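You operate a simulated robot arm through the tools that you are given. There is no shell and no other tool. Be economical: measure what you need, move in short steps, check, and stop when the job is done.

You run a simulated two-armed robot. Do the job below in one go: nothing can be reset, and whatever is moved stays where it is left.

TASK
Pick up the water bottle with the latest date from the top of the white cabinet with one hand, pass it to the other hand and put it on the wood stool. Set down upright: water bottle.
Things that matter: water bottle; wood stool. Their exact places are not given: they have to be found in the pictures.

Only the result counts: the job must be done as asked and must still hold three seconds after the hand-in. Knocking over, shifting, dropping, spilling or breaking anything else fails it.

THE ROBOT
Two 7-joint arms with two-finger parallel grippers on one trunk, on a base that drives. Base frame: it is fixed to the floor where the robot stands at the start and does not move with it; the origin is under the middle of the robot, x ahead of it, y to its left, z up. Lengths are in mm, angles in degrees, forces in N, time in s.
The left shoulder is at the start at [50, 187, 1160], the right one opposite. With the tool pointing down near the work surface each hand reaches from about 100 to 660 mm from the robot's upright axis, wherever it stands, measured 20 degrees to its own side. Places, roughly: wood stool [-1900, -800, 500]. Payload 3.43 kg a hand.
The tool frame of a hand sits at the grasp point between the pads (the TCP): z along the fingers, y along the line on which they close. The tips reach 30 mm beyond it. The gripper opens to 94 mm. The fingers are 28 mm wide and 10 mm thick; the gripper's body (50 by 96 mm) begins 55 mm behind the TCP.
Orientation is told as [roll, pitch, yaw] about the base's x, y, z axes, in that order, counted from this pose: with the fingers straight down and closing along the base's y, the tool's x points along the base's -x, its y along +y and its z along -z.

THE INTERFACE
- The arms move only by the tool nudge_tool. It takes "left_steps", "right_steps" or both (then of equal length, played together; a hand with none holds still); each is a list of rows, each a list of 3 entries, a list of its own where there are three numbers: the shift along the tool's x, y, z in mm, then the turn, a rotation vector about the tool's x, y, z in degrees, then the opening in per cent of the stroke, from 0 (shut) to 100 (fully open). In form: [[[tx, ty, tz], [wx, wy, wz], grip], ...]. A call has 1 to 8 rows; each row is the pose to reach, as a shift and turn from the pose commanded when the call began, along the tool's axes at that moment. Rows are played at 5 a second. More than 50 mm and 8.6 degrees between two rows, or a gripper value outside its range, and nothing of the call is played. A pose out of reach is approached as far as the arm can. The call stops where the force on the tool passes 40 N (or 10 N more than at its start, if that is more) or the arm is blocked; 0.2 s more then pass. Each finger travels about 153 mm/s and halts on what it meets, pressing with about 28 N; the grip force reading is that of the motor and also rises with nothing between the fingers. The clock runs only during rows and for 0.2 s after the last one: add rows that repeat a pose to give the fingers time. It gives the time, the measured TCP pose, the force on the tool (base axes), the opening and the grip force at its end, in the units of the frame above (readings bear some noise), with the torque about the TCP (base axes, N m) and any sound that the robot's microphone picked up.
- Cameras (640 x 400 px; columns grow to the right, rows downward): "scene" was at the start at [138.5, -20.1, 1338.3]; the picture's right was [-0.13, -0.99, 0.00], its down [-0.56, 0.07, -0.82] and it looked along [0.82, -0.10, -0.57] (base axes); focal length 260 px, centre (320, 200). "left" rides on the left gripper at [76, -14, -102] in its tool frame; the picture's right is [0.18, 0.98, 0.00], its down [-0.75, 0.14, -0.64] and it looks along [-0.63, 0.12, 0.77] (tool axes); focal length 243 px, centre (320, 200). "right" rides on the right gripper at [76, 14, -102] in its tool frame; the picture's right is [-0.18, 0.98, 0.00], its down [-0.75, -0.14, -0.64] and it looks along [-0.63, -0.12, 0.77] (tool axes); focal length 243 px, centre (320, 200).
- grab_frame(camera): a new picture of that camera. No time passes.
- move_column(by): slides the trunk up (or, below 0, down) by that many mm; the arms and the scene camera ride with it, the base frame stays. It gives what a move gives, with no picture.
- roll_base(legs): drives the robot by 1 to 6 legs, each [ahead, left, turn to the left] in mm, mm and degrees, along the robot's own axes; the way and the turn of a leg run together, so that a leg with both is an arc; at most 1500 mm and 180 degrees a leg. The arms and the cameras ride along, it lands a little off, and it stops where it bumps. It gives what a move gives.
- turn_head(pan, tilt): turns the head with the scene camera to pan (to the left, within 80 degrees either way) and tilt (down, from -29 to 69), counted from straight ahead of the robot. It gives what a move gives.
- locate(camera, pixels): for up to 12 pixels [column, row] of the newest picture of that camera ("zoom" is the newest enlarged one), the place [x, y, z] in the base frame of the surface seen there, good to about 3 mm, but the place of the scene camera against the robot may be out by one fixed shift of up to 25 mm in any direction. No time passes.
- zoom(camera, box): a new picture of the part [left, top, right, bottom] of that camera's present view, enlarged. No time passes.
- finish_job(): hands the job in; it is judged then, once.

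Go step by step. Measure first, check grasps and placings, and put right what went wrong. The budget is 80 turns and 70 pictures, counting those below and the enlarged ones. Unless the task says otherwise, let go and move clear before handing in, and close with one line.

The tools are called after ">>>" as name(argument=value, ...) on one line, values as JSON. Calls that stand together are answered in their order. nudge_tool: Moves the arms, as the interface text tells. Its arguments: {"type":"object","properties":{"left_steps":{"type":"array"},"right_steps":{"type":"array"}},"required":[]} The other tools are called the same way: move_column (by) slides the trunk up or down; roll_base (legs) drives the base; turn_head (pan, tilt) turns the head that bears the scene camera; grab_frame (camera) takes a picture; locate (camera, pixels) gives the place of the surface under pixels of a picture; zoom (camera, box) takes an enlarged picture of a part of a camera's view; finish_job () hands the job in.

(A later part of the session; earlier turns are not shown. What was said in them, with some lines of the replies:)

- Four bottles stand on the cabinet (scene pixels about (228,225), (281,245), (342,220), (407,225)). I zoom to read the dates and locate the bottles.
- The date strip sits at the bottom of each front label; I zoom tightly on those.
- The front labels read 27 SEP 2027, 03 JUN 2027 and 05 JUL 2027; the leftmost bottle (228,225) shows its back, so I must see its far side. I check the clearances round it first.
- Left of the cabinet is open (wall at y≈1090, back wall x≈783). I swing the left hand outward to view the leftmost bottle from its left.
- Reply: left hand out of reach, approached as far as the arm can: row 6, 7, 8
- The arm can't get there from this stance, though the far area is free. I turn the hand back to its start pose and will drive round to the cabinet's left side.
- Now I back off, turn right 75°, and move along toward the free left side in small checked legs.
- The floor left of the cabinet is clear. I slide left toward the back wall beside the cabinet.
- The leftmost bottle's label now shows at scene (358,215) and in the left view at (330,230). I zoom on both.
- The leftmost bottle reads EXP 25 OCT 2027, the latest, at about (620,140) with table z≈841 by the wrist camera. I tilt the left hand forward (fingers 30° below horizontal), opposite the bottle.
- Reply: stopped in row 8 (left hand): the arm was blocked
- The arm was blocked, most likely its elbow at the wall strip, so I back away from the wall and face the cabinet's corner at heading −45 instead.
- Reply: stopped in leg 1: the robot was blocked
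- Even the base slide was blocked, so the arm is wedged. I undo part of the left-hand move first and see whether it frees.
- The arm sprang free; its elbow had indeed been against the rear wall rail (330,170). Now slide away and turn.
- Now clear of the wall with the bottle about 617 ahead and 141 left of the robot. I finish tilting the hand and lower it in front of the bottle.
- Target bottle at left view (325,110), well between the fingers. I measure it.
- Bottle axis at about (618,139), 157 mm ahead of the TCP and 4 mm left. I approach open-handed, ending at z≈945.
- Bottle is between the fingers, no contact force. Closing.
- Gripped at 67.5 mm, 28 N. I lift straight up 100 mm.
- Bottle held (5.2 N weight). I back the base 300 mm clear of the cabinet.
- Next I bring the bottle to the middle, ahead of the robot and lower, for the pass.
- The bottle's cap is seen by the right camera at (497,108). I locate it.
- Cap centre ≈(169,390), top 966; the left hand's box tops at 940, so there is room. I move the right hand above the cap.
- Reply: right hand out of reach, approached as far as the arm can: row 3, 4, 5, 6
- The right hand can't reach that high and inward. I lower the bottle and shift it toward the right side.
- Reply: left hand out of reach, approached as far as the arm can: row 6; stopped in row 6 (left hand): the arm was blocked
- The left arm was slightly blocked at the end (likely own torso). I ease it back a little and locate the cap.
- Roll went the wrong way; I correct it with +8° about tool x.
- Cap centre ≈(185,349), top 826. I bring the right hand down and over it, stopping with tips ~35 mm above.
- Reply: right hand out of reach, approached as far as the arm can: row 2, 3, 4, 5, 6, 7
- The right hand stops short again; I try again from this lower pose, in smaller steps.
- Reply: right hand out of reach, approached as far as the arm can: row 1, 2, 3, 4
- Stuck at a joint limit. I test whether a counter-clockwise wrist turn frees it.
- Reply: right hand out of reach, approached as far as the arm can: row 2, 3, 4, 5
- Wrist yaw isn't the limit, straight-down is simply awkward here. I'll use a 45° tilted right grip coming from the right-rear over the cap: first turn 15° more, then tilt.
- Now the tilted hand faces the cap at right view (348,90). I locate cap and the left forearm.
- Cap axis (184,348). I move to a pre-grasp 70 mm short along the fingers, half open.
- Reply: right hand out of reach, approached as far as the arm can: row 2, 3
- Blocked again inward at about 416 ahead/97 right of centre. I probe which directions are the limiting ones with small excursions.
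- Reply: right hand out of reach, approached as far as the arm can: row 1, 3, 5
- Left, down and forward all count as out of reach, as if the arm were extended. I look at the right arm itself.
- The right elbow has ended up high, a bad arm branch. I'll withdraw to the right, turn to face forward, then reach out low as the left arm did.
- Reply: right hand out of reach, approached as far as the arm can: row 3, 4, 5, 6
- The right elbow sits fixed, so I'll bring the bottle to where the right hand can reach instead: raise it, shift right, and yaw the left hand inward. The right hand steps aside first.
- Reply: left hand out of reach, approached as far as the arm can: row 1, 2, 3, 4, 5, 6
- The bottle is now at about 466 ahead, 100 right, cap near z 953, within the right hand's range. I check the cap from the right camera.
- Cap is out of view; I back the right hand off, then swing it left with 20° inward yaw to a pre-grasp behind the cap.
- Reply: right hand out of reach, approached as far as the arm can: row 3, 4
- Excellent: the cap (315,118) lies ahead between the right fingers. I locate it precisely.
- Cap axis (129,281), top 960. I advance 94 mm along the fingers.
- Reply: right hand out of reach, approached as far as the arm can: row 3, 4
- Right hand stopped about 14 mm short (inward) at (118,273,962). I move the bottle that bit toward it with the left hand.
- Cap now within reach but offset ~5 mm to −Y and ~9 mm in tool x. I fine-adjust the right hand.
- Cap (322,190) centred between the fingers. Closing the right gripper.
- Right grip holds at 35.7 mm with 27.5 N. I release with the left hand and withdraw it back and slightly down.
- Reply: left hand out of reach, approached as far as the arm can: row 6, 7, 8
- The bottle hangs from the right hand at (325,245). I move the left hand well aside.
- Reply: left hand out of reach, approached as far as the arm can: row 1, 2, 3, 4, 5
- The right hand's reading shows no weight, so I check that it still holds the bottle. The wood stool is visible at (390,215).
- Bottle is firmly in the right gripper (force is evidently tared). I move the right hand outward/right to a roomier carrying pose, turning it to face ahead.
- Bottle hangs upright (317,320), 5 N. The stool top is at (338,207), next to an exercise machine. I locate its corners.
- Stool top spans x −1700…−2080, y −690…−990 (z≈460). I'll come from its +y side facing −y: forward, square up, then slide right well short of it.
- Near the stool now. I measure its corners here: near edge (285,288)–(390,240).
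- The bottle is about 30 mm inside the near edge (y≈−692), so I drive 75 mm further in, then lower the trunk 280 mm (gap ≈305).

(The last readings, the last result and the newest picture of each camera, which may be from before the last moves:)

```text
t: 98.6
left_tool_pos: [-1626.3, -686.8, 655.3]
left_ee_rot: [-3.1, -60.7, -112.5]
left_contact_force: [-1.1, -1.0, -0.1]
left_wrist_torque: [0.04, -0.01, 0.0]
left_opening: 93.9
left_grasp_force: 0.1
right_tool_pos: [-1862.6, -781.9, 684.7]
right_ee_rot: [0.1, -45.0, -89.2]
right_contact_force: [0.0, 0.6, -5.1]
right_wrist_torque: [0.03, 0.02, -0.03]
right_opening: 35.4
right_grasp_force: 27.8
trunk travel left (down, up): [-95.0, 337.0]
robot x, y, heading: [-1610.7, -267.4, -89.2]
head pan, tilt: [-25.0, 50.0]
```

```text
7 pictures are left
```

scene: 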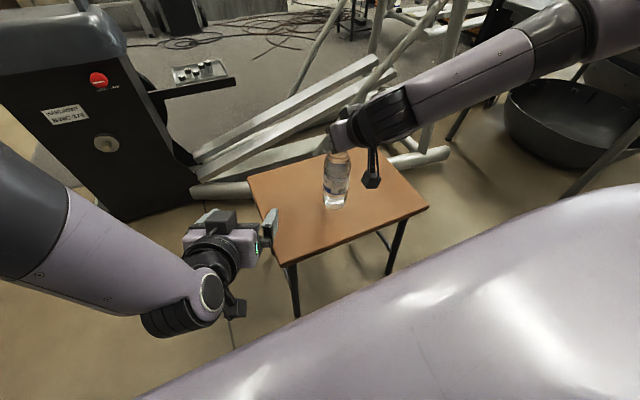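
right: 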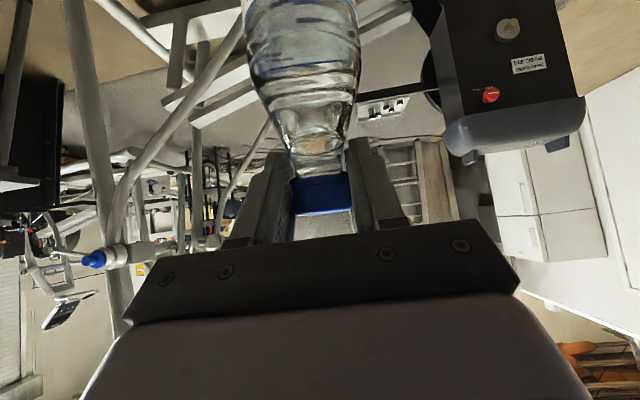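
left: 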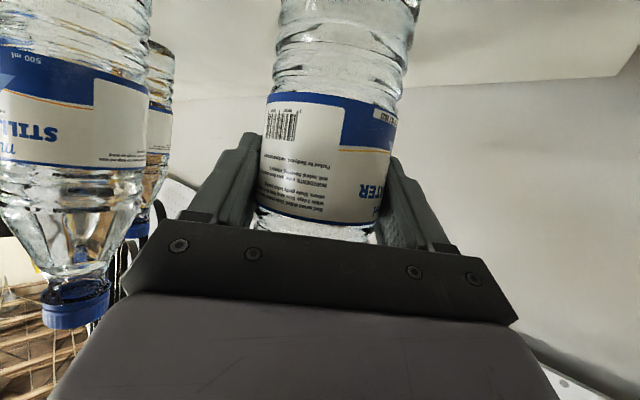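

>>> zoom(camera="scene", box=[290, 130, 400, 225])

>>> move_column(by=-15)

```text
4.21 times, centred on (345, 178) of scene
```

zoom: 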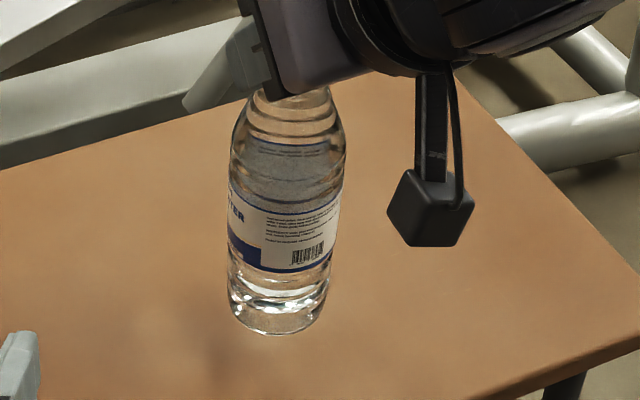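

```text
t: 99.2
left_tool_pos: [-1625.9, -687.8, 639.5]
left_ee_rot: [-3.0, -60.8, -112.6]
left_contact_force: [1.0, 0.8, 0.6]
left_wrist_torque: [0.03, 0.0, 0.0]
left_opening: 93.7
left_grasp_force: 0.1
right_tool_pos: [-1862.2, -781.9, 668.4]
right_ee_rot: [-0.1, -45.1, -89.1]
right_contact_force: [0.3, -1.5, -5.2]
right_wrist_torque: [0.05, -0.01, 0.03]
right_opening: 35.4
right_grasp_force: 27.8
trunk travel left (down, up): [-80.0, 352.0]
robot x, y, heading: [-1614.1, -267.2, -89.2]
head pan, tilt: [-25.0, 50.0]
```

Still hanging at −5.2 N; I lower in small steps.

>>> move_column(by=-5)

>>> move_column(by=-3)

```text
t: 99.8
left_tool_pos: [-1625.8, -687.0, 634.6]
left_ee_rot: [-3.0, -60.7, -112.5]
left_contact_force: [-0.2, -0.1, 1.1]
left_wrist_torque: [-0.01, 0.01, -0.01]
left_opening: 93.7
left_grasp_force: 0.0
right_tool_pos: [-1861.7, -781.3, 664.2]
right_ee_rot: [0.0, -45.0, -89.2]
right_contact_force: [1.7, 0.1, -4.0]
right_wrist_torque: [0.0, 0.01, 0.01]
right_opening: 35.5
right_grasp_force: 28.0
trunk travel left (down, up): [-75.0, 357.0]
robot x, y, heading: [-1611.8, -264.4, -89.3]
head pan, tilt: [-25.0, 50.0]
```

```text
t: 100.3
left_tool_pos: [-1626.1, -685.6, 630.8]
left_ee_rot: [-3.1, -60.8, -112.6]
left_contact_force: [1.0, 0.9, 0.5]
left_wrist_torque: [0.02, 0.01, -0.01]
left_opening: 93.8
left_grasp_force: 0.0
right_tool_pos: [-1862.4, -781.8, 661.4]
right_ee_rot: [0.0, -45.0, -89.2]
right_contact_force: [0.0, 0.2, -4.5]
right_wrist_torque: [0.03, -0.04, -0.01]
right_opening: 35.5
right_grasp_force: 27.6
trunk travel left (down, up): [-72.0, 360.0]
robot x, y, heading: [-1610.0, -266.2, -89.1]
head pan, tilt: [-25.0, 50.0]
```

>>> move_column(by=-2)

>>> move_column(by=-2)

>>> zoom(camera="scene", box=[290, 120, 400, 215])

```text
t: 100.8
left_tool_pos: [-1626.9, -686.6, 629.8]
left_ee_rot: [-3.0, -60.8, -112.5]
left_contact_force: [1.0, -0.5, 0.3]
left_wrist_torque: [0.01, 0.0, 0.01]
left_opening: 93.8
left_grasp_force: 0.1
right_tool_pos: [-1861.4, -781.8, 661.5]
right_ee_rot: [-0.1, -45.2, -89.3]
right_contact_force: [1.4, 1.7, 6.7]
right_wrist_torque: [0.57, -0.01, -0.06]
right_opening: 35.3
right_grasp_force: 27.9
trunk travel left (down, up): [-70.0, 362.0]
robot x, y, heading: [-1607.5, -269.4, -89.0]
head pan, tilt: [-25.0, 50.0]
```

```text
t: 101.3
left_tool_pos: [-1624.7, -686.8, 628.0]
left_ee_rot: [-3.0, -60.8, -112.5]
left_contact_force: [0.1, -0.9, -0.2]
left_wrist_torque: [-0.03, -0.02, 0.02]
left_opening: 94.2
left_grasp_force: 0.1
right_tool_pos: [-1860.3, -783.3, 661.8]
right_ee_rot: [0.0, -45.5, -89.2]
right_contact_force: [1.8, -1.3, 15.5]
right_wrist_torque: [0.1, -0.1, -0.01]
right_opening: 35.1
right_grasp_force: 28.3
trunk travel left (down, up): [-68.0, 364.0]
robot x, y, heading: [-1609.0, -271.2, -89.2]
head pan, tilt: [-25.0, 50.0]
```

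```text
4.21 times, centred on (345, 168) of scene
```

zoom: 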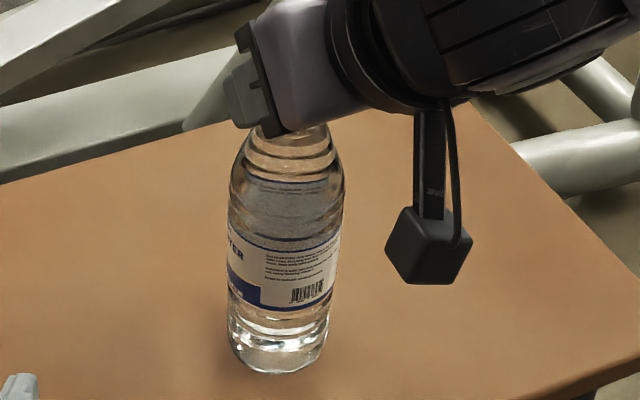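

The bottle stands on the stool (15 N contact), upright. I ease up 3 mm, then open the right gripper.

>>> move_column(by=2.5)

>>> nudge_tool(right_steps=[[[0, 0, 0], [0, 0, 0], 42], [[0, 0, 0], [0, 0, 0], 55], [[0, 0, 0], [0, 0, 0], 75], [[0, 0, 0], [0, 0, 0], 100], [[0, 0, 0], [0, 0, 0], 100]])

>>> grab_frame(camera="right")

```text
t: 101.9
left_tool_pos: [-1626.3, -686.1, 631.2]
left_ee_rot: [-3.0, -60.9, -112.4]
left_contact_force: [0.4, -0.5, -0.3]
left_wrist_torque: [0.04, 0.05, -0.01]
left_opening: 93.9
left_grasp_force: 0.1
right_tool_pos: [-1862.0, -781.0, 663.2]
right_ee_rot: [0.0, -45.2, -89.2]
right_contact_force: [1.3, -4.6, 10.2]
right_wrist_torque: [-0.77, 0.0, 0.04]
right_opening: 35.4
right_grasp_force: 28.2
trunk travel left (down, up): [-70.0, 361.0]
robot x, y, heading: [-1611.7, -266.1, -89.3]
head pan, tilt: [-25.0, 50.0]
```

```text
t: 103.1
left_tool_pos: [-1625.0, -686.2, 629.3]
left_ee_rot: [-3.1, -60.8, -112.6]
left_contact_force: [-1.0, -0.4, 0.0]
left_wrist_torque: [0.0, 0.0, 0.04]
left_opening: 94.1
left_grasp_force: 0.1
right_tool_pos: [-1863.3, -780.7, 660.7]
right_ee_rot: [0.1, -45.0, -89.2]
right_contact_force: [0.6, 0.0, 0.5]
right_wrist_torque: [-0.01, 0.01, -0.01]
right_opening: 94.1
right_grasp_force: 0.1
trunk travel left (down, up): [-70.0, 361.0]
robot x, y, heading: [-1612.2, -268.8, -89.3]
head pan, tilt: [-25.0, 50.0]
```

```text
4 pictures are left
```

right: 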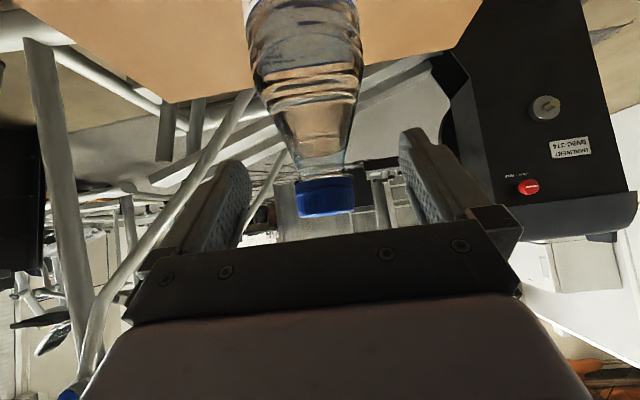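

Released; the cap (325,197) stands free between the open fingers. I withdraw along the fingers, up and back.

>>> nudge_tool(right_steps=[[[0, 0, -25], [0, 0, 0], 100], [[0, 0, -50], [0, 0, 0], 100], [[0, 0, -75], [0, 0, 0], 100], [[0, 0, -100], [0, 0, 0], 100]])

>>> move_column(by=150)

>>> grab_frame(camera="scene")

```text
t: 104.1
left_tool_pos: [-1626.3, -686.5, 629.7]
left_ee_rot: [-3.0, -60.8, -112.5]
left_contact_force: [-0.4, -0.4, -0.4]
left_wrist_torque: [-0.02, 0.02, 0.03]
left_opening: 94.2
left_grasp_force: 0.1
right_tool_pos: [-1864.8, -711.9, 732.2]
right_ee_rot: [0.0, -45.0, -89.2]
right_contact_force: [0.1, -1.3, -0.7]
right_wrist_torque: [0.01, 0.0, -0.01]
right_opening: 94.0
right_grasp_force: 0.1
trunk travel left (down, up): [-70.0, 361.0]
robot x, y, heading: [-1613.6, -268.1, -89.2]
head pan, tilt: [-25.0, 50.0]
```

```text
t: 105.8
left_tool_pos: [-1624.3, -687.4, 779.9]
left_ee_rot: [-3.1, -60.6, -112.6]
left_contact_force: [0.1, -0.3, 0.2]
left_wrist_torque: [-0.04, 0.01, 0.02]
left_opening: 94.3
left_grasp_force: 0.1
right_tool_pos: [-1865.2, -710.5, 882.2]
right_ee_rot: [0.0, -45.0, -89.2]
right_contact_force: [0.1, -0.4, -0.1]
right_wrist_torque: [0.01, -0.01, 0.01]
right_opening: 94.0
right_grasp_force: 0.1
trunk travel left (down, up): [-220.0, 211.0]
robot x, y, heading: [-1612.1, -267.7, -89.5]
head pan, tilt: [-25.0, 50.0]
```

```text
3 pictures are left
```

scene: 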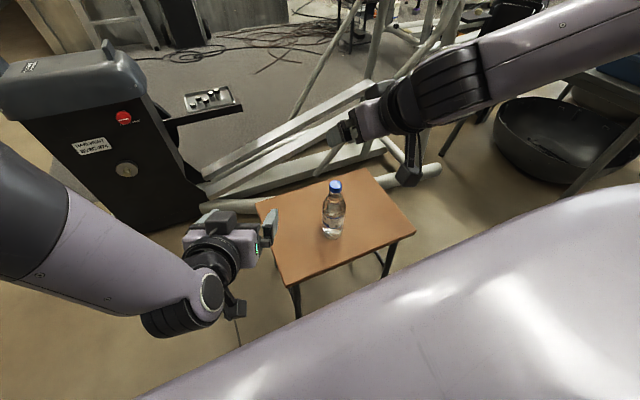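

The bottle stands upright on the stool at (334,210), and both hands are clear of it. I hand in the job.

>>> finish_job()

```text
The job is handed in.
```

The water bottle with the latest date (EXP 25 OCT 2027) was picked up with the left hand and passed to the right. It now stands upright on the wood stool, with both hands clear; the job is handed in.
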